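You operate a simulated robot arm through the tools that you are given. There is no shell and no other tool.

The job below is to be done with a simulated two-armed robot. You get a single attempt, and the scene is never put back.

JOB
Swap the oak tin for the crisp tin and save the leftover seed in the teal dish.
Fine: old tin on the free spot in the row; dish on the dock; with no tin in, hold EMPTY till the chute is bare; none in the spill cup; swing the spout back; leave the knob at its mark.

It is judged by the outcome, as a careful person would: the job done as asked, and still so three seconds after it is handed in. It fails if anything else is knocked over, pushed out of place, dropped, spilled or broken.

ROBOT AND FRAMES
Two 7-joint arms with two-finger parallel grippers on one trunk that stands fixed in place. Base frame: the origin is at the foot of the trunk, x ahead of it, y to its left, z up. Lengths are in mm, angles in degrees, forces in N, time in s.
The left shoulder is at [50, 165, 1155], the right one opposite. With the tool pointing down near the work surface each hand reaches from about 160 to 680 mm from the base axis, measured 20 degrees to its own side. Payload 3.91 kg a hand.
The TCP of each hand is the grasp point between the finger pads, 30 mm short of the fingertips. In the tool frame z runs along the fingers and y along their closing line. Largest opening 110 mm; finger width 20, thickness 10; the body of the gripper, 48 by 112 mm, starts 55 mm behind the TCP.
Orientation is told as [roll, pitch, yaw] about the base's x, y, z axes, in that order, counted from this pose: with the fingers straight down and closing along the base's y, the tool's x points along the base's -x, its y along +y and its z along -z.

CONTROLS
- The arms move only by the tool drive_tool. It takes "left_moves", "right_moves" or both (then of equal length, played together; a hand with none holds still); each is a list of rows, each an object of numbers (a shift or turn left out is 0, a gripper value left out holds the last): "x", "y", "z": the shift along the base's x, y, z in units of 50 mm (1.0 is 50 mm); "ax", "ay", "az": the turn, a rotation vector about the base's x, y, z in units of 4 degrees (1.0 is 4 degrees); "fingers": the finger opening in mm, from 0 to 110. In form: [{"x": .., "y": .., "z": .., "ax": .., "ay": .., "az": .., "fingers": ..}, ...]. A call has 1 to 20 rows; each row shifts and turns the commanded pose from where the row before left it. A call with a number of a shift or a turn outside -1 to 1 is refused whole. Rows are played at 5 a second. More than 50 mm and 8.6 degrees between two rows, or a gripper value outside its range, and nothing of the call is played. Where a pose cannot be reached the arm comes as near as it can. A force on the tool above 40 N (or 10 N above the force at the start of the call, whichever is more), or a blocked arm, ends the call early, and 0.2 s more pass. Each finger travels about 45 mm/s and halts on what it meets, pressing with about 24 N; the grip force reading is that of the motor and also rises with nothing between the fingers. The clock runs only during rows and for 0.2 s after the last one: add rows that do not move to give the fingers time. The reply holds the time, the measured pose of the TCP, the force on the tool along the base axes, the opening and the grip force, in the units named above and with some noise, with the torque about the TCP (base axes, N m) and any sound that the robot's microphone picked up, and new pictures: "pictures" is both (left out), scene, wrist or none (wrist: the cameras of the hands that moved).
- Cameras (640 x 400 px; columns grow to the right, rows downward): "scene" is now at [117.8, 23.1, 1333.8]; the picture's right is [0.25, -0.97, 0.00], its down [-0.48, -0.12, -0.87] and it looks along [0.84, 0.21, -0.50] (base axes); focal length 248 px, centre (320, 200). "left" rides on the left gripper at [73, -17, -103] in its tool frame; the picture's right is [0.23, 0.97, 0.00], its down [-0.76, 0.18, -0.62] and it looks along [-0.61, 0.14, 0.78] (tool axes); focal length 222 px, centre (320, 200). "right" rides on the right gripper at [72, 17, -103] in its tool frame; the picture's right is [-0.23, 0.97, 0.00], its down [-0.76, -0.18, -0.62] and it looks along [-0.61, -0.14, 0.78] (tool axes); focal length 222 px, centre (320, 200). There is no depth. A picture from a camera that has moved, and an enlarged one, comes with that camera's place and axes in the base frame and with its lens.
- move_column(by): slides the trunk up (or, below 0, down) by that many mm; the arms and the scene camera ride with it, the base frame stays. It gives what a move gives, with no picture.
- head_to(pan, tilt): turns the head with the scene camera to pan (to the left, within 80 degrees either way) and tilt (down, from -29 to 69), counted from straight ahead of the robot. It gives what a move gives, and a new picture of the scene camera.
- close_up(camera, box): a new picture of the part [left, top, right, bottom] of that camera's present view, enlarged. It takes no simulated time.
- hand_in(): hands the job in; it is judged then, once.

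Nothing tells you positions but the pictures and the camera data. Unless the task says otherwise, let go and move clear before handing in.

The tools are called as name(argument=value, ...) on one line, values as JSON. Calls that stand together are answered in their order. drive_tool: Moves the arms, as the interface text tells. Its arguments: {"type":"object","properties":{"left_moves":{"type":"array"},"right_moves":{"type":"array"},"pictures":{"type":"string","enum":["both","scene","wrist","none"]}},"required":[]} The other tools are called the same way: move_column (by) moves the trunk up or down; head_to (pan, tilt) turns the head that bears the scene camera; close_up (camera, box) takes an enlarged picture of a part of a camera's view; hand_in () hands the job in.

At the start:

```text
time: 0.0
left_tool_pos: [326.5, 258.5, 1233.8]
left_tool_rot: [0.1, 0.1, 0.1]
left_force: [-0.6, 0.1, -0.5]
left_torque: [0.0, -0.03, -0.04]
left_width: 109.9
left_gripper_force: 0.1
right_tool_pos: [351.2, -10.9, 1184.9]
right_tool_rot: [0.0, 0.1, 0.1]
right_force: [0.8, 0.9, -0.3]
right_torque: [-0.01, 0.0, 0.04]
right_width: 110.0
right_gripper_force: 0.0
trunk travel left (down, up): [-375.0, 128.0]
head pan, tilt (commanded): [14.3, 29.7]
```

scene: 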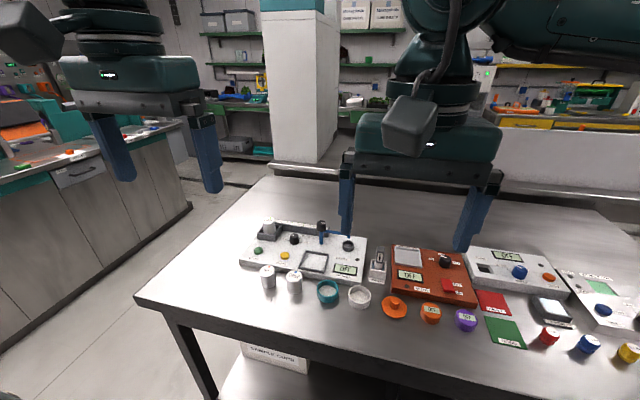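
right: 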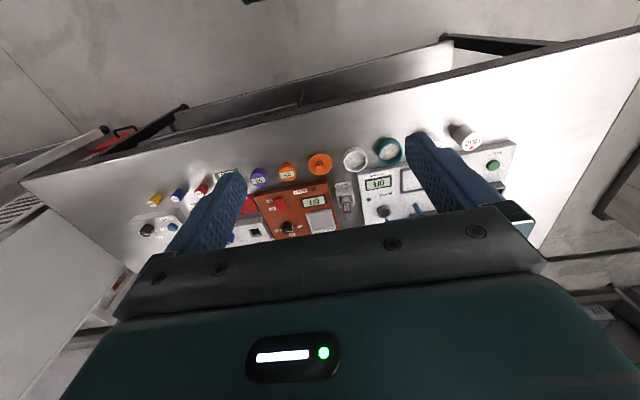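
left: 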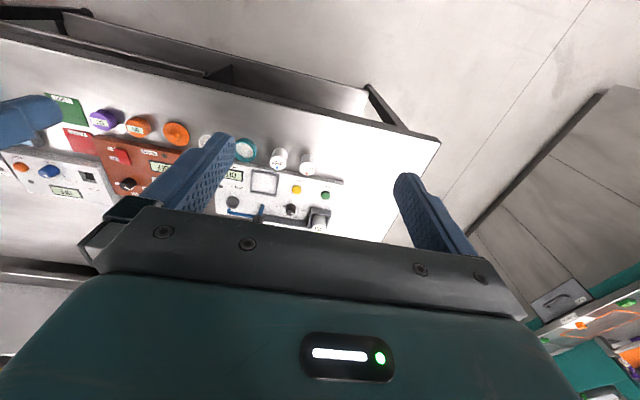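

I see a workbench with a white seed machine (green and yellow buttons, knob, blue spout, dock square, display), two tins near it, a teal dish and a white dish. I will look closer before moving.

close_up(camera="scene", box=[220, 200, 400, 320])

close_up(camera="scene", box=[240, 210, 320, 260])

close_up(camera="scene", box=[250, 250, 400, 330])

close_up(camera="left", box=[180, 120, 360, 240])

close_up(camera="right", box=[320, 110, 540, 240])

```text
3.33 times, centred on (310, 260) of scene
camera zoom: at [117.8, 23.1, 1333.8], right [0.25, -0.97, 0.0], down [-0.48, -0.12, -0.87], along [0.84, 0.21, -0.5], focal length 828 px, centre (353, 0)
```

zoom: 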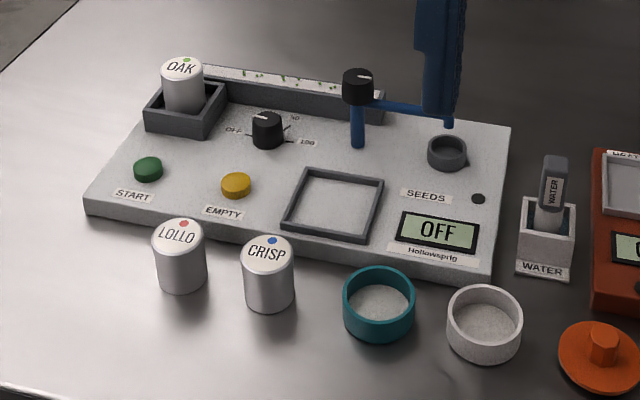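

```text
8.00 times, centred on (280, 235) of scene
camera zoom: at [117.8, 23.1, 1333.8], right [0.25, -0.97, 0.0], down [-0.48, -0.12, -0.87], along [0.84, 0.21, -0.5], focal length 1986 px, centre (640, -80)
```

zoom: 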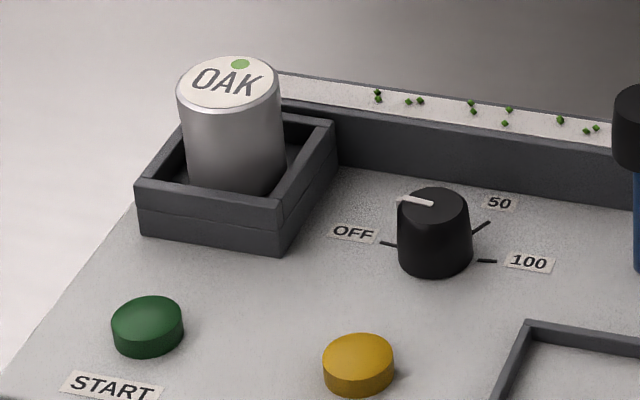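

```text
4.27 times, centred on (325, 290) of scene
camera zoom: at [117.8, 23.1, 1333.8], right [0.25, -0.97, 0.0], down [-0.48, -0.12, -0.87], along [0.84, 0.21, -0.5], focal length 1059 px, centre (299, -184)
```

zoom: 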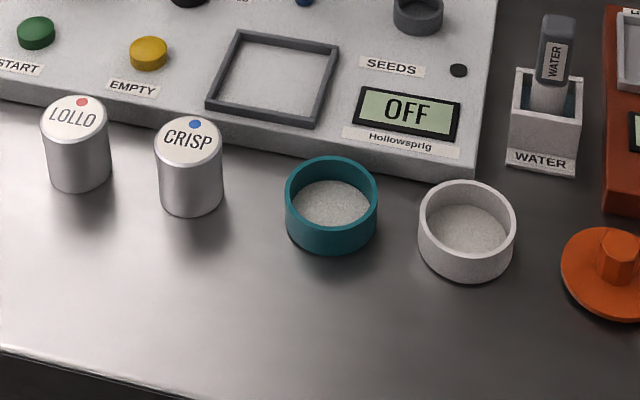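

```text
3.33 times, centred on (270, 180) of left
camera zoom: at [254.8, 240.3, 1336.3], right [-0.23, 0.97, 0.0], down [0.76, 0.18, 0.62], along [0.61, 0.14, -0.78], focal length 740 px, centre (487, 267)
```

zoom: 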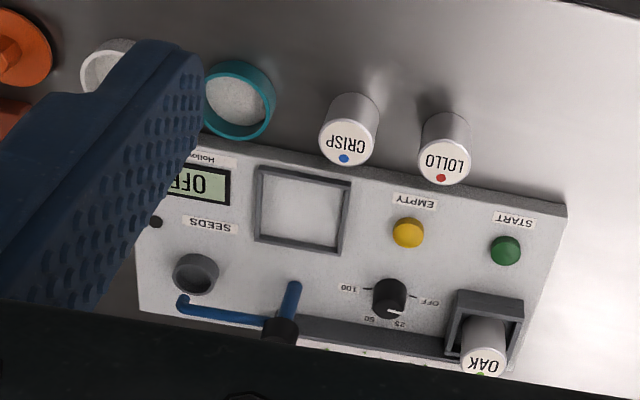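

```text
2.91 times, centred on (430, 175) of right
camera zoom: at [279.3, 6.7, 1288.4], right [0.23, 0.97, 0.0], down [0.76, -0.18, 0.62], along [0.61, -0.14, -0.78], focal length 646 px, centre (0, 273)
```

zoom: 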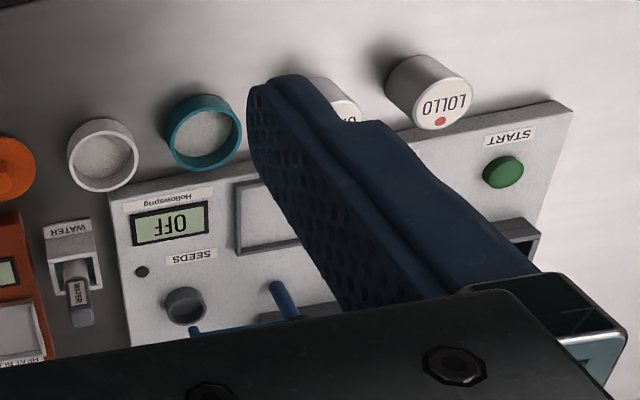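

The right arm blocks part of the view of the machine, so I'll move it to the right. Then I'll look again at the machine, with the bench around it.

drive_tool(right_moves=[{"y": -1}, {"y": -1}, {"y": -1}, {"y": -1}, {"y": -1}, {"y": -0.5}], pictures="scene")

head_to(pan=20, tilt=40)

close_up(camera="scene", box=[240, 140, 440, 265])

close_up(camera="left", box=[0, 50, 440, 250])

```text
time: 1.4
left_tool_pos: [326.6, 255.9, 1232.5]
left_tool_rot: [-0.1, 0.0, 0.2]
left_force: [0.3, 0.4, 0.3]
left_torque: [0.03, 0.04, -0.01]
left_width: 110.1
left_gripper_force: 0.2
right_tool_pos: [354.3, -286.6, 1185.7]
right_tool_rot: [0.0, 0.0, 0.1]
right_force: [0.3, 0.3, 0.0]
right_torque: [0.01, -0.02, 0.04]
right_width: 109.8
right_gripper_force: 0.1
trunk travel left (down, up): [-375.0, 128.0]
head pan, tilt (commanded): [14.3, 29.7]
camera scene: at [117.8, 23.0, 1333.8], right [0.25, -0.97, 0.0], down [-0.48, -0.12, -0.87], along [0.84, 0.21, -0.5], focal length 248 px, centre (320, 200)
```

scene: 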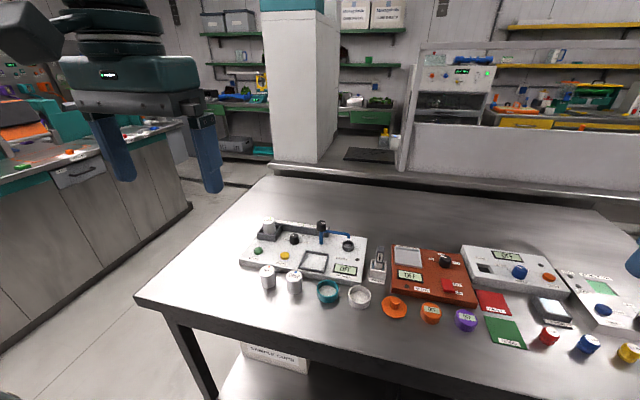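

```text
time: 2.1
left_tool_pos: [328.1, 257.0, 1231.3]
left_tool_rot: [0.0, 0.0, 0.0]
left_force: [0.4, -0.5, 0.3]
left_torque: [-0.02, 0.0, -0.04]
left_width: 109.8
left_gripper_force: 0.1
right_tool_pos: [354.6, -285.5, 1185.0]
right_tool_rot: [-0.1, 0.0, -0.1]
right_force: [-0.4, 0.7, 0.1]
right_torque: [-0.01, 0.0, -0.02]
right_width: 110.0
right_gripper_force: 0.1
trunk travel left (down, up): [-375.0, 128.0]
head pan, tilt (commanded): [20.0, 40.0]
camera scene: at [110.0, 29.9, 1318.1], right [0.34, -0.94, 0.0], down [-0.6, -0.22, -0.77], along [0.72, 0.26, -0.64], focal length 248 px, centre (320, 200)
```

scene: 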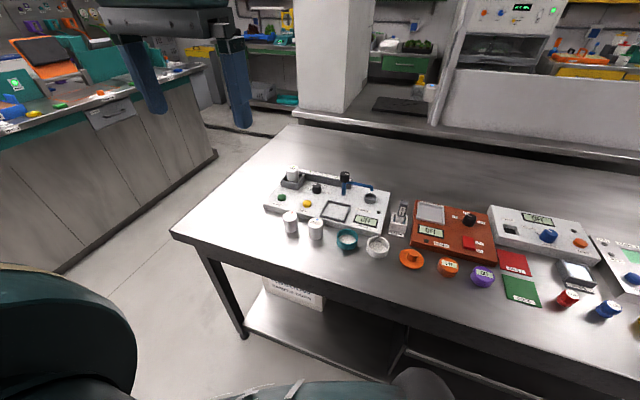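

```text
3.20 times, centred on (340, 202) of scene
camera zoom: at [110.0, 29.9, 1318.1], right [0.34, -0.94, 0.0], down [-0.6, -0.22, -0.77], along [0.72, 0.26, -0.64], focal length 794 px, centre (256, 192)
```

zoom: 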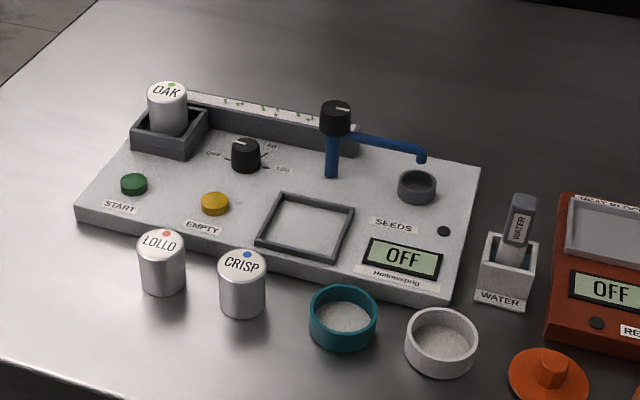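

```text
1.45 times, centred on (220, 150) of left
camera zoom: at [254.8, 240.3, 1336.3], right [-0.23, 0.97, 0.0], down [0.76, 0.18, 0.62], along [0.61, 0.14, -0.78], focal length 323 px, centre (466, 273)
```

zoom: 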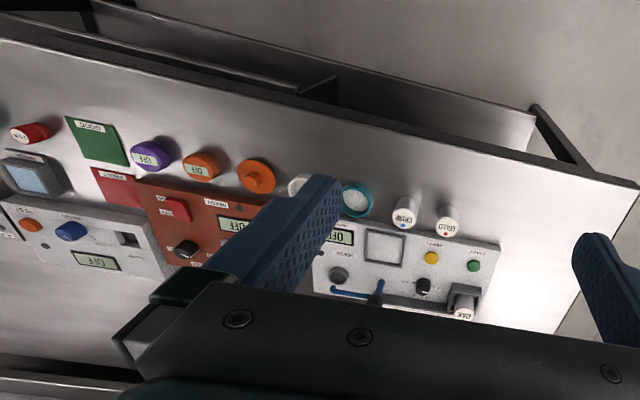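

The bench is clear now. I'll zoom in to read the knob, the spout, the chute and the row of tins.

close_up(camera="scene", box=[275, 160, 339, 200])

close_up(camera="scene", box=[326, 162, 396, 206])

close_up(camera="scene", box=[262, 195, 342, 245])

close_up(camera="scene", box=[320, 205, 420, 268])

close_up(camera="left", box=[220, 160, 340, 235])

```text
10.00 times, centred on (307, 180) of scene
camera zoom: at [110.0, 29.9, 1318.1], right [0.34, -0.94, 0.0], down [-0.6, -0.22, -0.77], along [0.72, 0.26, -0.64], focal length 2483 px, centre (450, 400)
```

zoom: 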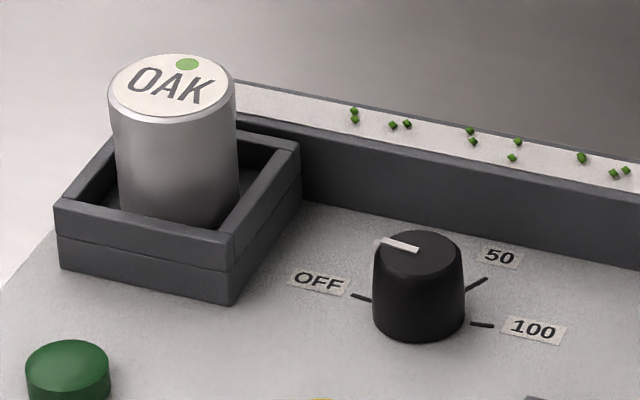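

```text
9.09 times, centred on (361, 184) of scene
camera zoom: at [110.0, 29.9, 1318.1], right [0.34, -0.94, 0.0], down [-0.6, -0.22, -0.77], along [0.72, 0.26, -0.64], focal length 2257 px, centre (-53, 346)
```

zoom: 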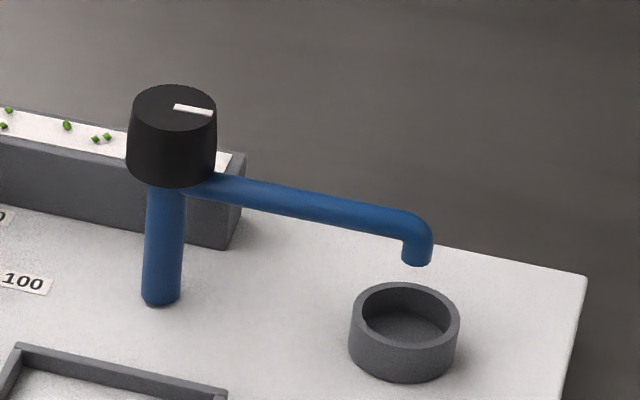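

```text
8.00 times, centred on (302, 220) of scene
camera zoom: at [110.0, 29.9, 1318.1], right [0.34, -0.94, 0.0], down [-0.6, -0.22, -0.77], along [0.72, 0.26, -0.64], focal length 1986 px, centre (464, 40)
```

zoom: 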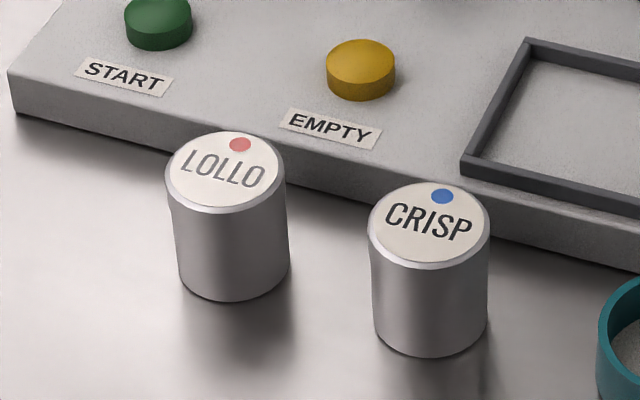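

```text
6.35 times, centred on (370, 236) of scene
camera zoom: at [110.0, 29.9, 1318.1], right [0.34, -0.94, 0.0], down [-0.6, -0.22, -0.77], along [0.72, 0.26, -0.64], focal length 1576 px, centre (2, -32)
```

zoom: 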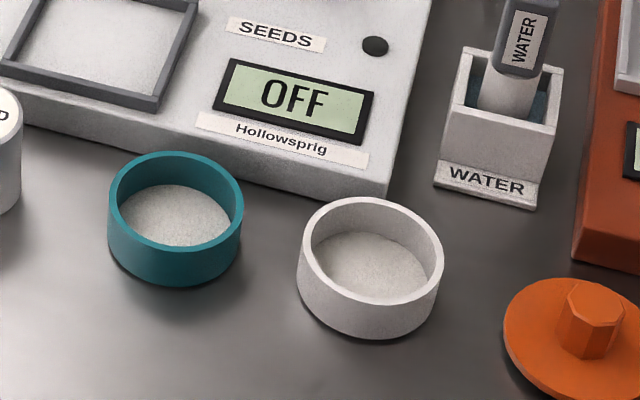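

```text
5.33 times, centred on (280, 198) of left
camera zoom: at [254.8, 240.3, 1336.3], right [-0.23, 0.97, 0.0], down [0.76, 0.18, 0.62], along [0.61, 0.14, -0.78], focal length 1185 px, centre (533, 213)
```

zoom: 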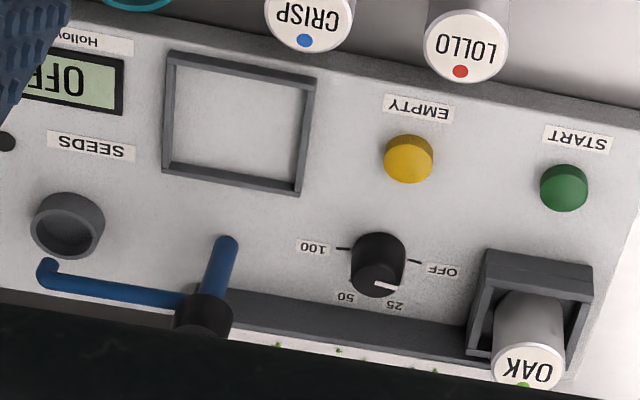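

The tins, teal dish and white dish stand in one line in front of the machine. Before moving, I'll check the bench at both ends of the tin row for any marked spot.

close_up(camera="scene", box=[240, 195, 304, 235])

close_up(camera="scene", box=[296, 205, 376, 255])

close_up(camera="left", box=[230, 90, 440, 220])

close_up(camera="scene", box=[380, 180, 640, 342])

```text
10.00 times, centred on (272, 215) of scene
camera zoom: at [110.0, 29.9, 1318.1], right [0.34, -0.94, 0.0], down [-0.6, -0.22, -0.77], along [0.72, 0.26, -0.64], focal length 2483 px, centre (800, 50)
```

zoom: 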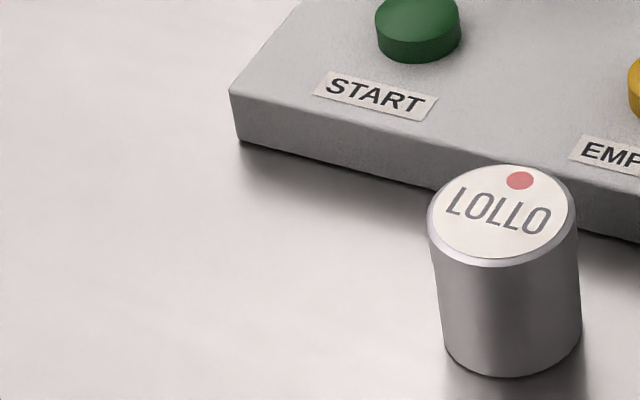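

```text
8.00 times, centred on (336, 230) of scene
camera zoom: at [110.0, 29.9, 1318.1], right [0.34, -0.94, 0.0], down [-0.6, -0.22, -0.77], along [0.72, 0.26, -0.64], focal length 1986 px, centre (192, -40)
```

zoom: 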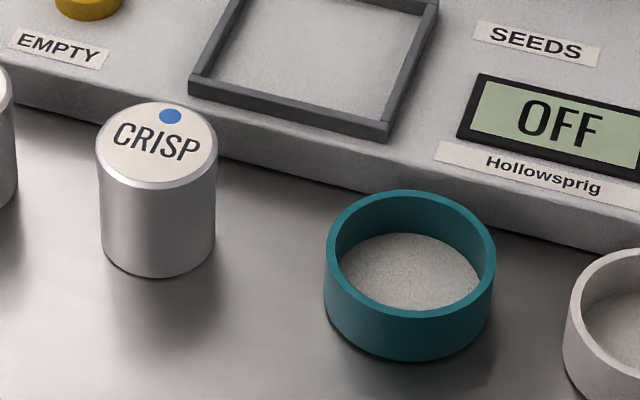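

```text
3.05 times, centred on (335, 155) of left
camera zoom: at [254.8, 240.3, 1336.3], right [-0.23, 0.97, 0.0], down [0.76, 0.18, 0.62], along [0.61, 0.14, -0.78], focal length 677 px, centre (274, 337)
```

zoom: 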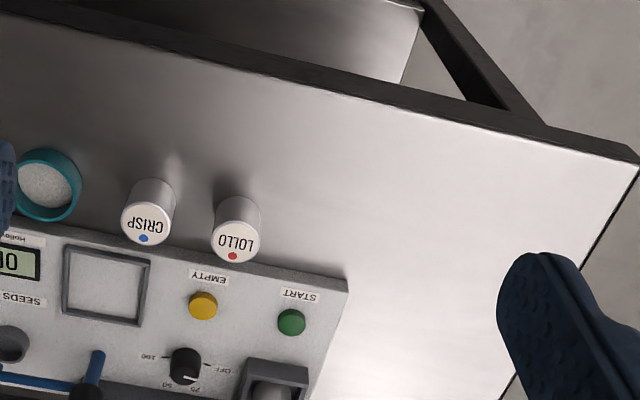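

```text
2.46 times, centred on (510, 261) of scene
camera zoom: at [110.0, 29.9, 1318.1], right [0.34, -0.94, 0.0], down [-0.6, -0.22, -0.77], along [0.72, 0.26, -0.64], focal length 611 px, centre (-148, 50)
```

zoom: 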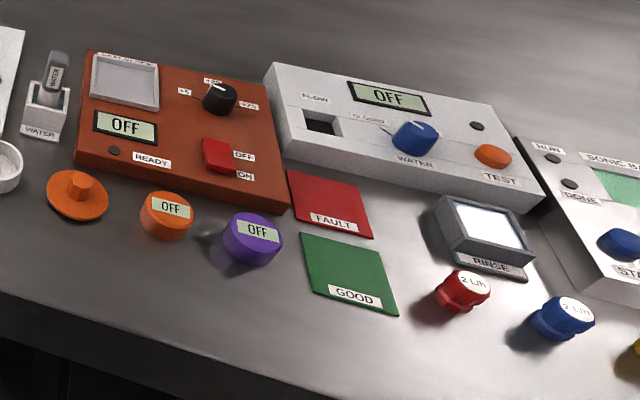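

No spot on the bench is marked, so I take the free spot to be the place the crisp tin leaves. I'll bring the left hand over the machine for a closer look with its wrist camera, staying well above everything.

drive_tool(left_moves=[{"x": 0.5, "z": -0.7}, {"x": 0.5, "z": -0.7}, {"x": 0.5, "z": -0.7}, {"x": 0.5, "z": -0.7}, {"x": 0.5, "z": -0.7}, {"x": 0.5, "z": -0.7}, {}], pictures="both")

```text
time: 3.7
left_tool_pos: [478.1, 257.9, 1020.5]
left_tool_rot: [-0.1, -0.1, 0.2]
left_force: [1.0, 0.1, 0.9]
left_torque: [0.0, -0.01, 0.02]
left_width: 109.8
left_gripper_force: 0.1
right_tool_pos: [353.7, -286.0, 1185.0]
right_tool_rot: [0.0, 0.0, 0.1]
right_force: [0.4, 0.3, 0.3]
right_torque: [-0.03, 0.01, -0.01]
right_width: 110.2
right_gripper_force: 0.1
trunk travel left (down, up): [-375.0, 128.0]
head pan, tilt (commanded): [20.0, 40.0]
camera scene: at [109.7, 29.8, 1318.1], right [0.34, -0.94, 0.0], down [-0.6, -0.22, -0.77], along [0.72, 0.26, -0.64], focal length 248 px, centre (320, 200)
camera left: at [404.3, 240.8, 1124.6], right [-0.23, 0.97, 0.0], down [0.76, 0.18, 0.62], along [0.61, 0.14, -0.78], focal length 222 px, centre (320, 200)
```

scene: 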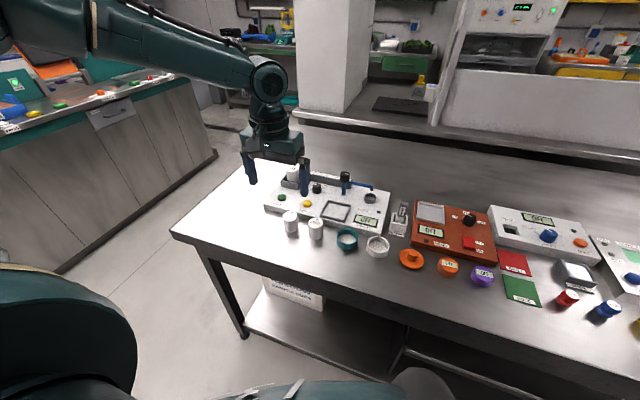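
left: 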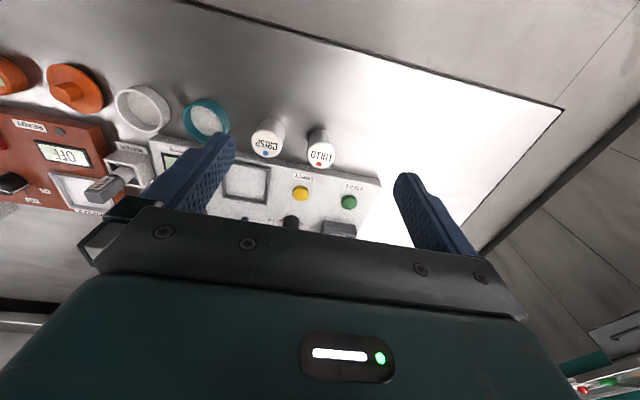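

The left hand reaches here with the tool straight down. I'll enlarge its view to measure where things are.

close_up(camera="left", box=[170, 80, 330, 180])

close_up(camera="left", box=[220, 120, 412, 240])

close_up(camera="scene", box=[240, 140, 440, 265])

```text
4.00 times, centred on (250, 130) of left
camera zoom: at [404.3, 240.8, 1124.6], right [-0.23, 0.97, 0.0], down [0.76, 0.18, 0.62], along [0.61, 0.14, -0.78], focal length 888 px, centre (600, 480)
```

zoom: 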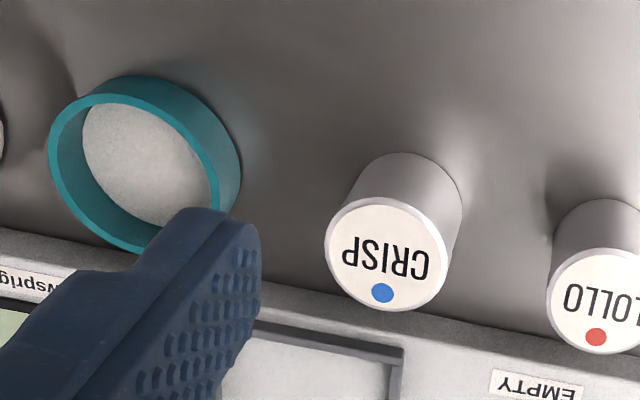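

```text
3.33 times, centred on (316, 180) of left
camera zoom: at [404.3, 240.8, 1124.6], right [-0.23, 0.97, 0.0], down [0.76, 0.18, 0.62], along [0.61, 0.14, -0.78], focal length 740 px, centre (333, 267)
```

zoom: 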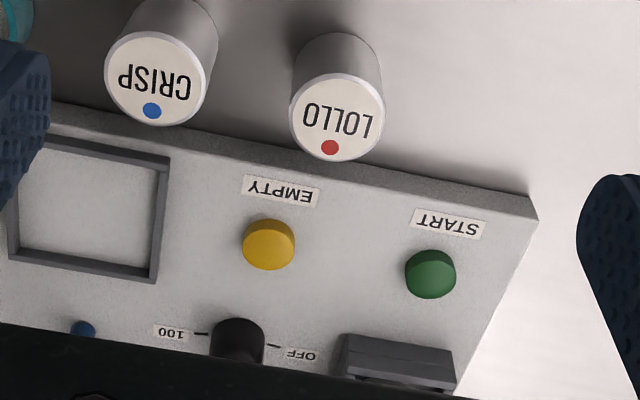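

```text
3.20 times, centred on (340, 202) of scene
camera zoom: at [109.7, 29.8, 1318.1], right [0.34, -0.94, 0.0], down [-0.6, -0.22, -0.77], along [0.72, 0.26, -0.64], focal length 794 px, centre (256, 192)
```

zoom: 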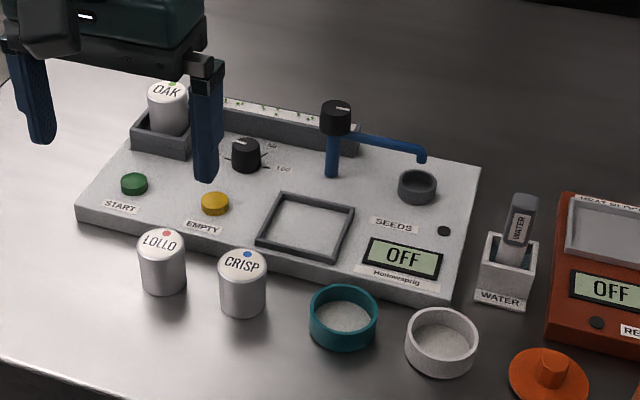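

I have the bench at about z 805 and the tin tops near 850, with crisp near (542, 200), lollo near (542, 274) and the teal dish near (542, 112). Now I'll zoom in on the dock, the spout and the hopper to measure those.

close_up(camera="scene", box=[312, 192, 360, 222])

close_up(camera="scene", box=[330, 165, 394, 205])

close_up(camera="left", box=[215, 145, 311, 205])

close_up(camera="scene", box=[326, 222, 398, 267])

```text
13.33 times, centred on (336, 207) of scene
camera zoom: at [109.7, 29.8, 1318.1], right [0.34, -0.94, 0.0], down [-0.6, -0.22, -0.77], along [0.72, 0.26, -0.64], focal length 3310 px, centre (107, 107)
```

zoom: 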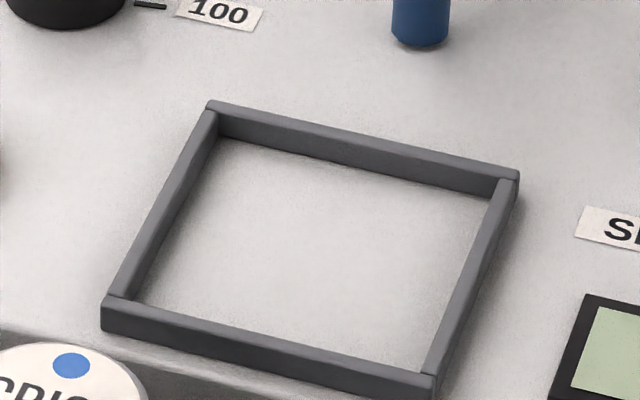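

```text
10.00 times, centred on (362, 185) of scene
camera zoom: at [109.7, 29.8, 1318.1], right [0.34, -0.94, 0.0], down [-0.6, -0.22, -0.77], along [0.72, 0.26, -0.64], focal length 2483 px, centre (-100, 350)
```

zoom: 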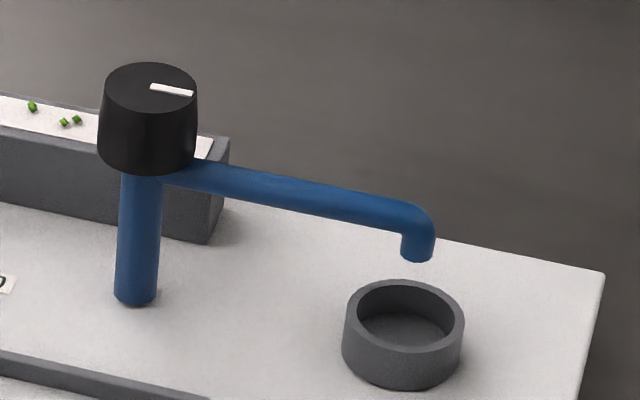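

```text
6.67 times, centred on (263, 175) of left
camera zoom: at [404.3, 240.8, 1124.6], right [-0.23, 0.97, 0.0], down [0.76, 0.18, 0.62], along [0.61, 0.14, -0.78], focal length 1481 px, centre (700, 367)
```

zoom: 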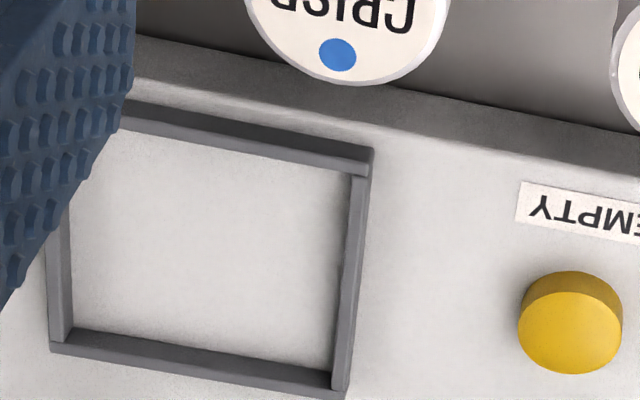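

```text
8.89 times, centred on (362, 244) of scene
camera zoom: at [109.7, 29.8, 1318.1], right [0.34, -0.94, 0.0], down [-0.6, -0.22, -0.77], along [0.72, 0.26, -0.64], focal length 2207 px, centre (-53, -196)
```

zoom: 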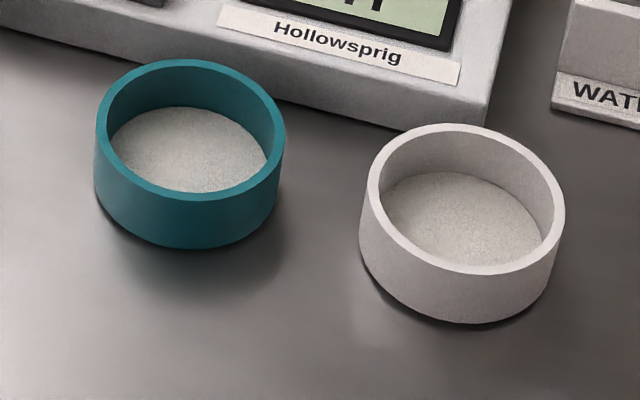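

The dock is an open square frame centred near (625, 170). The spout post stands near (713, 168) with its arm pointing in -y over the spill cup, so swinging it about 90° toward the robot puts it over the dock. First I'll bring the left hand above the teal dish.

drive_tool(left_moves=[{"x": 0.25, "y": -0.58, "z": -0.2, "fingers": 70}, {"x": 0.25, "y": -0.58, "z": -0.3}, {"x": 0.25, "y": -0.58, "z": -0.3}, {"x": 0.25, "y": -0.58, "z": -0.4}, {"x": 0.28, "y": -0.58, "z": -0.4}, {}, {}], pictures="both")

close_up(camera="left", box=[200, 60, 440, 210])

```text
time: 5.3
left_tool_pos: [487.5, 169.1, 968.4]
left_tool_rot: [0.0, -0.2, 0.1]
left_force: [-0.6, -0.3, 0.3]
left_torque: [0.0, 0.0, -0.03]
left_width: 69.9
left_gripper_force: 0.0
left hand out of reach, approached as far as the arm can: row 3, 4, 5
right_tool_pos: [354.0, -286.3, 1184.5]
right_tool_rot: [0.0, 0.0, 0.0]
right_force: [-0.2, 0.9, -0.4]
right_torque: [0.0, 0.01, 0.02]
right_width: 110.2
right_gripper_force: 0.2
trunk travel left (down, up): [-375.0, 128.0]
head pan, tilt (commanded): [20.0, 40.0]
camera scene: at [109.9, 29.9, 1318.0], right [0.34, -0.94, 0.0], down [-0.6, -0.22, -0.77], along [0.72, 0.26, -0.64], focal length 248 px, centre (320, 200)
camera left: at [414.0, 152.5, 1071.0], right [-0.23, 0.97, 0.0], down [0.76, 0.18, 0.62], along [0.61, 0.14, -0.78], focal length 222 px, centre (320, 200)
```

scene: 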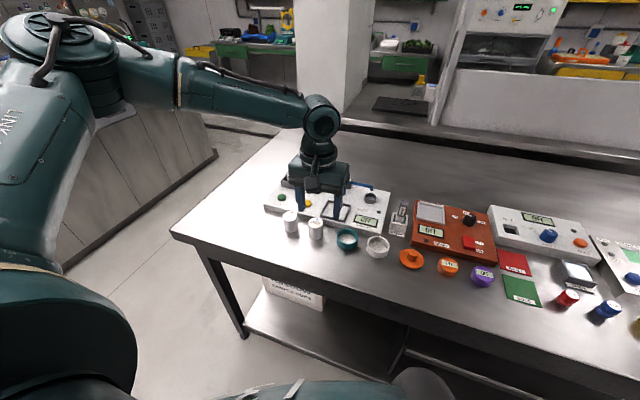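
left: 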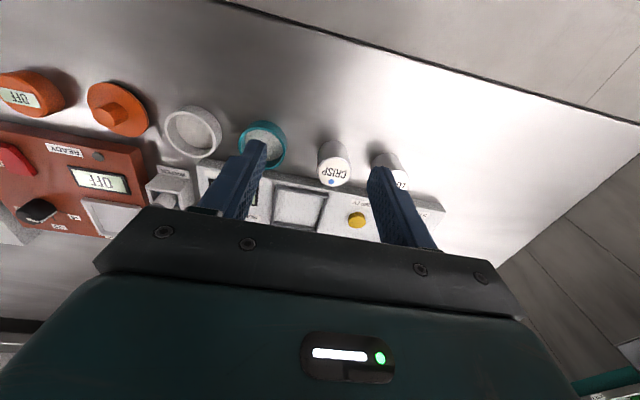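

```text
2.67 times, centred on (320, 135) of left
camera zoom: at [414.0, 152.5, 1071.0], right [-0.23, 0.97, 0.0], down [0.76, 0.18, 0.62], along [0.61, 0.14, -0.78], focal length 592 px, centre (320, 373)
```

zoom: 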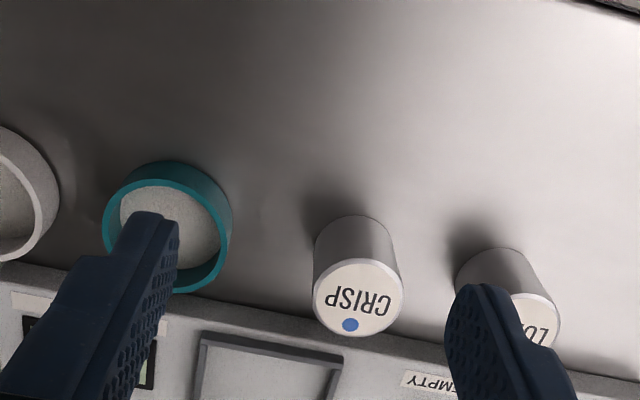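

The arm can't reach further out at this height. I'll test whether the reach improves lower down, over clear space, before changing the trunk height.

drive_tool(left_moves=[{"z": -0.4}, {"z": -0.4}, {}], pictures="none")

```text
time: 6.1
left_tool_pos: [478.7, 180.4, 932.5]
left_tool_rot: [0.0, -0.1, 0.2]
left_force: [-0.1, 0.2, 0.1]
left_torque: [0.02, 0.01, 0.03]
left_width: 70.1
left_gripper_force: 0.1
left hand out of reach, approached as far as the arm can: row 1, 2
right_tool_pos: [354.2, -287.2, 1183.9]
right_tool_rot: [-0.1, 0.0, 0.0]
right_force: [-0.3, -0.2, -0.7]
right_torque: [-0.01, 0.03, 0.03]
right_width: 110.2
right_gripper_force: 0.2
trunk travel left (down, up): [-375.0, 128.0]
head pan, tilt (commanded): [20.0, 40.0]
```

The reach is tighter lower down at this trunk height. I'll pull the hand back up, lower the trunk, and test again.

drive_tool(left_moves=[{"x": -0.7, "z": 0.7}, {"x": -0.7, "z": 0.7}, {"x": -0.7, "z": 0.7, "y": 0.1}, {"z": 0.9, "y": 0.2}, {"z": 0.9, "y": 0.3}, {"z": 0.2, "y": 0.3}, {}], pictures="none")

move_column(by=-200)

head_to(pan=20, tilt=30)

```text
time: 7.7
left_tool_pos: [373.9, 224.9, 1137.4]
left_tool_rot: [-0.1, 0.0, 0.1]
left_force: [0.2, -0.2, 0.0]
left_torque: [0.02, 0.01, 0.02]
left_width: 70.1
left_gripper_force: 0.1
right_tool_pos: [355.2, -286.3, 1185.2]
right_tool_rot: [-0.1, -0.1, 0.0]
right_force: [1.0, 0.1, 0.4]
right_torque: [0.01, -0.02, -0.07]
right_width: 110.1
right_gripper_force: 0.0
trunk travel left (down, up): [-375.0, 128.0]
head pan, tilt (commanded): [20.0, 40.0]
```

```text
time: 9.9
left_tool_pos: [375.2, 226.6, 936.3]
left_tool_rot: [0.0, 0.1, 0.0]
left_force: [-0.5, 0.3, -0.4]
left_torque: [-0.02, -0.01, 0.04]
left_width: 70.3
left_gripper_force: 0.1
right_tool_pos: [354.8, -286.3, 985.8]
right_tool_rot: [0.1, 0.0, 0.0]
right_force: [0.0, -0.3, 0.8]
right_torque: [0.0, 0.02, -0.02]
right_width: 110.0
right_gripper_force: 0.2
trunk travel left (down, up): [-175.0, 328.0]
head pan, tilt (commanded): [20.0, 40.0]
```

```text
time: 10.6
left_tool_pos: [375.7, 225.5, 936.2]
left_tool_rot: [0.0, 0.0, 0.0]
left_force: [0.6, -0.1, 0.2]
left_torque: [0.01, -0.07, 0.01]
left_width: 70.0
left_gripper_force: 0.0
right_tool_pos: [353.6, -285.3, 985.3]
right_tool_rot: [0.0, 0.0, 0.0]
right_force: [0.7, 0.1, -0.2]
right_torque: [-0.01, 0.04, 0.0]
right_width: 110.3
right_gripper_force: 0.0
trunk travel left (down, up): [-175.0, 328.0]
head pan, tilt (commanded): [20.0, 30.0]
camera scene: at [115.1, 31.8, 1133.3], right [0.34, -0.94, 0.0], down [-0.47, -0.17, -0.87], along [0.81, 0.3, -0.5], focal length 248 px, centre (320, 200)
```

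scene: 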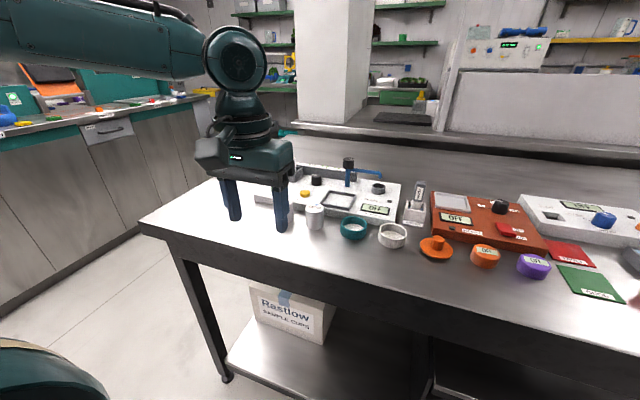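

The trunk is now 200 mm lower and the head looks down at the bench. I'll move forward toward the spot above the teal dish and see how far the arm reaches.

drive_tool(left_moves=[{"x": 0.7, "y": -0.46}, {"x": 0.7, "y": -0.46}, {"x": 0.7, "y": -0.46}, {"x": 0.7, "y": -0.46}, {"x": 0.5, "y": -0.46}, {}], pictures="both")

```text
time: 12.0
left_tool_pos: [492.8, 161.6, 924.5]
left_tool_rot: [-0.1, -0.1, 0.1]
left_force: [-0.6, 0.0, 0.1]
left_torque: [0.0, 0.01, -0.01]
left_width: 70.0
left_gripper_force: 0.0
left hand out of reach, approached as far as the arm can: row 4, 5
right_tool_pos: [355.2, -286.0, 985.5]
right_tool_rot: [0.0, 0.0, 0.0]
right_force: [-0.3, -0.8, 0.4]
right_torque: [0.03, 0.0, -0.04]
right_width: 110.3
right_gripper_force: 0.0
trunk travel left (down, up): [-175.0, 328.0]
head pan, tilt (commanded): [20.0, 30.0]
camera scene: at [115.2, 31.8, 1133.3], right [0.34, -0.94, 0.0], down [-0.47, -0.17, -0.87], along [0.81, 0.3, -0.5], focal length 248 px, centre (320, 200)
camera left: at [421.4, 144.2, 1030.1], right [-0.23, 0.97, 0.0], down [0.76, 0.18, 0.62], along [0.61, 0.14, -0.78], focal length 222 px, centre (320, 200)
```

scene: 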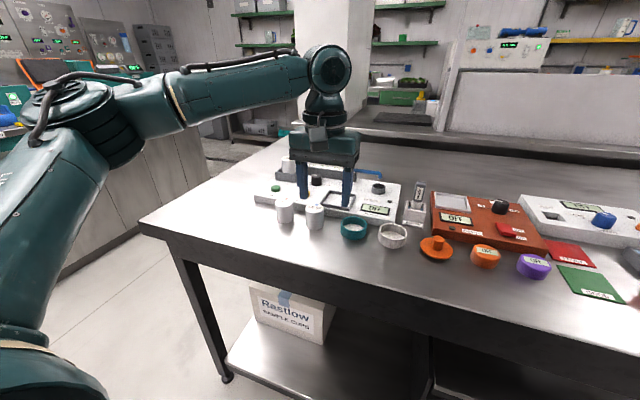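
left: 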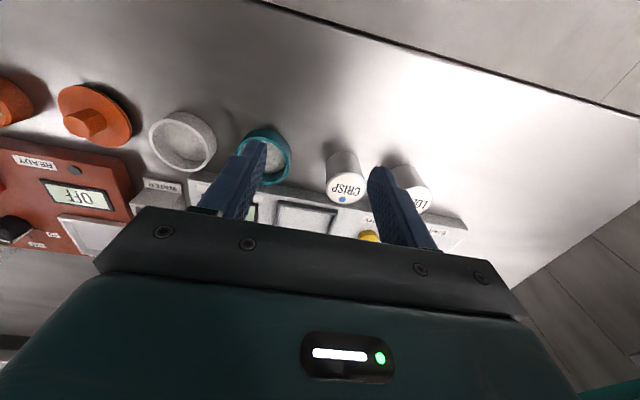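

The limit seems to depend on the direction the hand takes. I'll test the reach straight ahead at a larger y, staying above everything.

drive_tool(left_moves=[{"y": 0.8, "z": 0.4}, {"y": 0.8, "z": 0.4}, {"y": 0.5}, {"x": 0.8}, {"x": 0.8}, {"x": 0.8}, {"x": 0.8}, {}], pictures="scene")

```text
time: 13.8
left_tool_pos: [576.2, 290.6, 944.1]
left_tool_rot: [0.0, -0.1, 0.1]
left_force: [-0.2, -0.1, 0.4]
left_torque: [0.01, 0.03, -0.03]
left_width: 70.0
left_gripper_force: 0.1
left hand out of reach, approached as far as the arm can: row 5, 6, 7
right_tool_pos: [354.3, -286.4, 985.2]
right_tool_rot: [0.1, 0.0, 0.1]
right_force: [0.2, 0.3, 1.0]
right_torque: [0.01, -0.02, 0.01]
right_width: 110.1
right_gripper_force: 0.0
trunk travel left (down, up): [-175.0, 328.0]
head pan, tilt (commanded): [20.0, 30.0]
camera scene: at [115.1, 31.9, 1133.3], right [0.34, -0.94, 0.0], down [-0.47, -0.17, -0.87], along [0.81, 0.3, -0.5], focal length 248 px, centre (320, 200)
```

scene: 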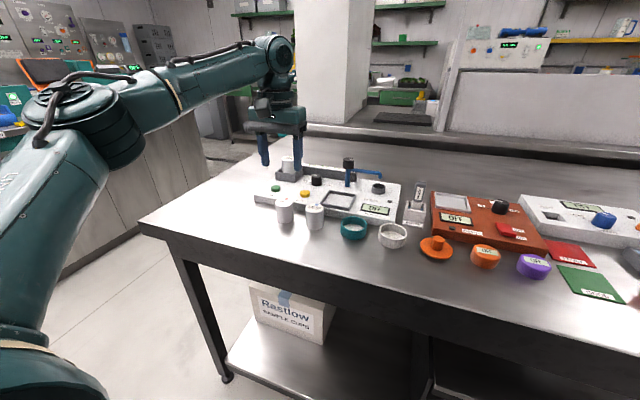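

Farther out to the left the reach is much better, so the limit is a joint limit toward the inside. I'll raise the trunk to level the shoulder with the wrist, then try the inward reach with the hand turned.

move_column(by=100)

drive_tool(left_moves=[{"x": -0.8, "z": -0.5, "az": -1}, {"x": -0.6, "z": -0.5, "az": -1}, {"y": -0.5, "z": -0.5, "az": -1}, {"y": -0.7, "z": -0.3, "az": -1}, {"y": -0.7, "az": -1}, {"y": -0.7, "az": -1}, {"y": -0.7}, {}], pictures="scene")

```text
time: 15.1
left_tool_pos: [575.0, 290.7, 1043.8]
left_tool_rot: [0.0, -0.1, 0.1]
left_force: [0.4, -0.4, -0.8]
left_torque: [0.0, 0.0, 0.0]
left_width: 70.0
left_gripper_force: 0.1
right_tool_pos: [354.9, -285.9, 1086.0]
right_tool_rot: [-0.1, 0.0, 0.0]
right_force: [0.1, 0.3, -0.9]
right_torque: [0.02, 0.01, 0.01]
right_width: 109.8
right_gripper_force: 0.1
trunk travel left (down, up): [-275.0, 228.0]
head pan, tilt (commanded): [20.0, 30.0]
```

```text
time: 16.9
left_tool_pos: [487.6, 147.7, 956.3]
left_tool_rot: [0.0, -0.2, -23.9]
left_force: [-0.1, 0.3, 1.4]
left_torque: [-0.03, 0.0, 0.02]
left_width: 70.2
left_gripper_force: 0.0
left hand out of reach, approached as far as the arm can: row 7
right_tool_pos: [354.0, -286.1, 1084.4]
right_tool_rot: [-0.1, 0.0, 0.0]
right_force: [-0.7, -0.2, 0.0]
right_torque: [-0.03, -0.02, -0.01]
right_width: 110.0
right_gripper_force: 0.1
trunk travel left (down, up): [-275.0, 228.0]
head pan, tilt (commanded): [20.0, 30.0]
camera scene: at [115.0, 31.8, 1233.4], right [0.34, -0.94, 0.0], down [-0.47, -0.17, -0.87], along [0.81, 0.3, -0.5], focal length 248 px, centre (320, 200)
```

scene: 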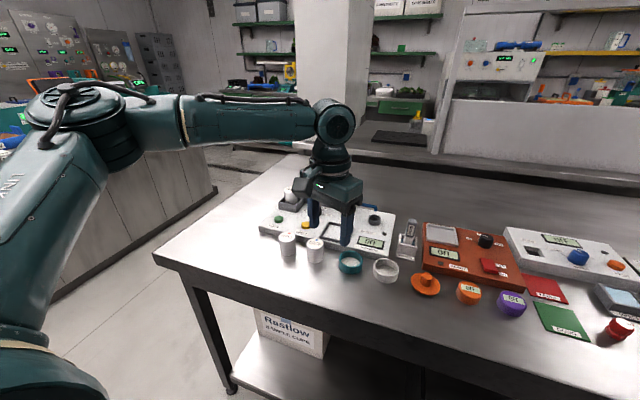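

The inward limit remains. I'll try coming at it from closer to the body, since the elbow may settle differently.

drive_tool(left_moves=[{"x": -0.9, "az": 1}, {"x": -0.9, "az": 1}, {"x": -0.9, "az": 1}, {"x": -0.5, "y": -0.4, "az": 1}, {"y": -0.6, "az": 1}, {"y": -0.6, "az": 1}, {"x": 0.6}, {"x": 0.6}, {"x": 0.6}, {"x": 0.6}, {"x": 0.6}, {"x": 0.6}, {"x": 0.6}, {}], pictures="scene")

```text
time: 19.9
left_tool_pos: [499.6, 158.0, 962.4]
left_tool_rot: [-0.1, -0.2, 0.2]
left_force: [-0.3, 0.8, 0.4]
left_torque: [-0.01, 0.02, 0.02]
left_width: 70.0
left_gripper_force: 0.0
left hand out of reach, approached as far as the arm can: row 6, 7, 8, 9, 10, 11, 12, 13
right_tool_pos: [354.2, -284.9, 1085.0]
right_tool_rot: [0.0, 0.0, 0.0]
right_force: [0.8, 0.5, 0.3]
right_torque: [0.04, 0.01, 0.02]
right_width: 109.9
right_gripper_force: 0.1
trunk travel left (down, up): [-275.0, 228.0]
head pan, tilt (commanded): [20.0, 30.0]
camera scene: at [115.1, 31.8, 1233.4], right [0.34, -0.94, 0.0], down [-0.47, -0.17, -0.87], along [0.81, 0.3, -0.5], focal length 248 px, centre (320, 200)
```

scene: 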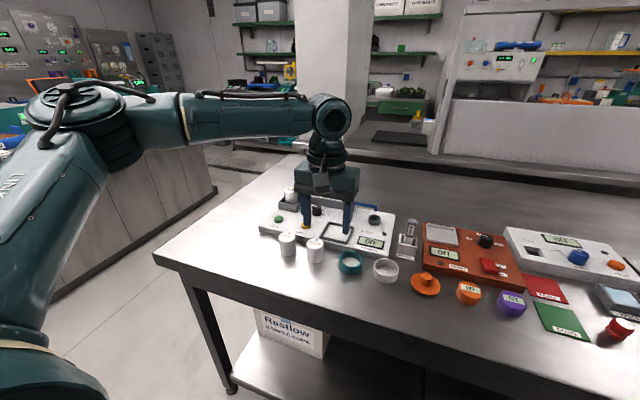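

I'll look at the arms' postures to understand the joint limit, using the head camera on the left elbow and then the right arm.

head_to(pan=55, tilt=20)

head_to(pan=-45, tilt=25)

```text
time: 20.9
left_tool_pos: [499.5, 157.7, 962.4]
left_tool_rot: [-0.1, -0.2, 0.0]
left_force: [-0.1, -0.1, -0.3]
left_torque: [0.04, -0.02, 0.0]
left_width: 70.1
left_gripper_force: 0.0
right_tool_pos: [354.3, -285.1, 1085.0]
right_tool_rot: [0.0, 0.0, 0.0]
right_force: [0.1, 0.3, -0.9]
right_torque: [-0.01, -0.01, 0.01]
right_width: 110.1
right_gripper_force: 0.0
trunk travel left (down, up): [-275.0, 228.0]
head pan, tilt (commanded): [55.0, 20.0]
camera scene: at [83.5, 77.1, 1249.4], right [0.82, -0.57, 0.0], down [-0.2, -0.28, -0.94], along [0.54, 0.77, -0.34], focal length 248 px, centre (320, 200)
```

scene: 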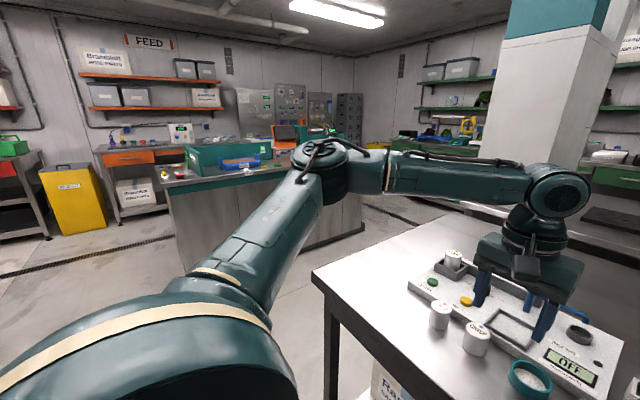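

```text
time: 22.7
left_tool_pos: [498.8, 158.2, 961.2]
left_tool_rot: [-0.1, -0.1, 0.2]
left_force: [-0.3, -0.3, 0.6]
left_torque: [-0.01, -0.03, -0.01]
left_width: 69.8
left_gripper_force: 0.0
right_tool_pos: [355.1, -286.2, 1085.5]
right_tool_rot: [0.0, 0.0, 0.0]
right_force: [0.1, -0.7, -0.5]
right_torque: [0.02, 0.02, 0.01]
right_width: 109.8
right_gripper_force: 0.1
trunk travel left (down, up): [-275.0, 228.0]
head pan, tilt (commanded): [-45.0, 25.0]
camera scene: at [95.3, -64.3, 1241.3], right [-0.71, -0.71, 0.0], down [-0.3, 0.3, -0.91], along [0.64, -0.64, -0.42], focal length 248 px, centre (320, 200)
```

scene: 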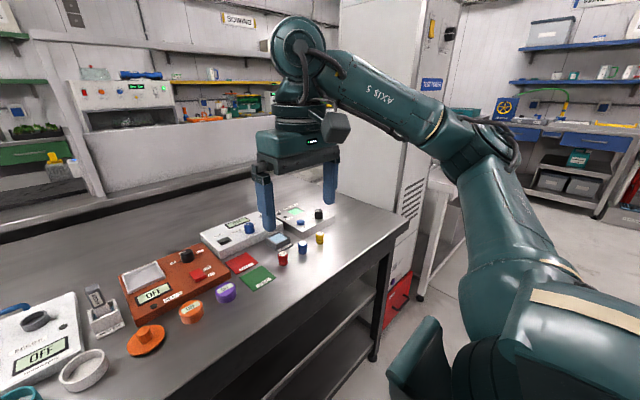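

The left elbow stands out to the side with the arm well bent, so it isn't at full stretch. I'll reach out straight first and then sweep inward, to see whether the boundary changes.

drive_tool(left_moves=[{"y": 0.9}, {"y": 0.9}, {"y": 0.2, "x": 0.6}, {"x": 0.6}, {"x": 0.4}, {}], pictures="none")

drive_tool(left_moves=[{"y": -0.4}, {"y": -0.4}, {"y": -0.4}, {"y": -0.4}, {"y": -0.4}, {"y": -0.4}, {"y": -0.4}], pictures="none")

head_to(pan=35, tilt=30)

```text
time: 24.1
left_tool_pos: [573.6, 258.4, 961.7]
left_tool_rot: [-0.1, -0.1, 0.1]
left_force: [0.1, 0.4, 0.5]
left_torque: [-0.02, 0.01, -0.01]
left_width: 70.2
left_gripper_force: 0.1
left hand out of reach, approached as far as the arm can: row 5
right_tool_pos: [355.7, -285.5, 1085.0]
right_tool_rot: [0.0, 0.0, 0.0]
right_force: [0.7, 0.0, 0.0]
right_torque: [-0.01, -0.01, 0.02]
right_width: 109.5
right_gripper_force: 0.0
trunk travel left (down, up): [-275.0, 228.0]
head pan, tilt (commanded): [-45.0, 25.0]
```

```text
time: 25.7
left_tool_pos: [509.3, 167.2, 964.5]
left_tool_rot: [0.0, -0.2, 0.1]
left_force: [-0.3, 0.2, 0.3]
left_torque: [0.01, -0.01, -0.01]
left_width: 70.0
left_gripper_force: 0.1
left hand out of reach, approached as far as the arm can: row 1, 2, 3, 4, 5, 6, 7
right_tool_pos: [354.9, -286.1, 1086.4]
right_tool_rot: [0.0, 0.0, 0.1]
right_force: [1.5, -0.4, -0.3]
right_torque: [0.01, 0.0, -0.01]
right_width: 110.1
right_gripper_force: 0.0
trunk travel left (down, up): [-275.0, 228.0]
head pan, tilt (commanded): [-45.0, 25.0]
```

```text
time: 27.2
left_tool_pos: [509.9, 168.9, 964.5]
left_tool_rot: [0.0, -0.1, 0.1]
left_force: [0.2, -0.7, -0.2]
left_torque: [-0.01, 0.01, 0.01]
left_width: 69.9
left_gripper_force: 0.1
right_tool_pos: [354.8, -285.9, 1085.1]
right_tool_rot: [0.1, -0.1, 0.0]
right_force: [-0.9, 0.1, -0.2]
right_torque: [-0.01, -0.04, 0.0]
right_width: 110.0
right_gripper_force: 0.0
trunk travel left (down, up): [-275.0, 228.0]
head pan, tilt (commanded): [35.0, 30.0]
camera scene: at [104.2, 52.7, 1233.4], right [0.57, -0.82, 0.0], down [-0.41, -0.29, -0.87], along [0.71, 0.5, -0.5], focal length 248 px, centre (320, 200)
```

scene: 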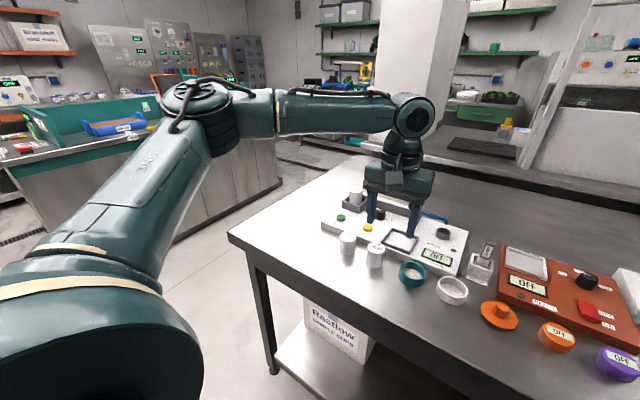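

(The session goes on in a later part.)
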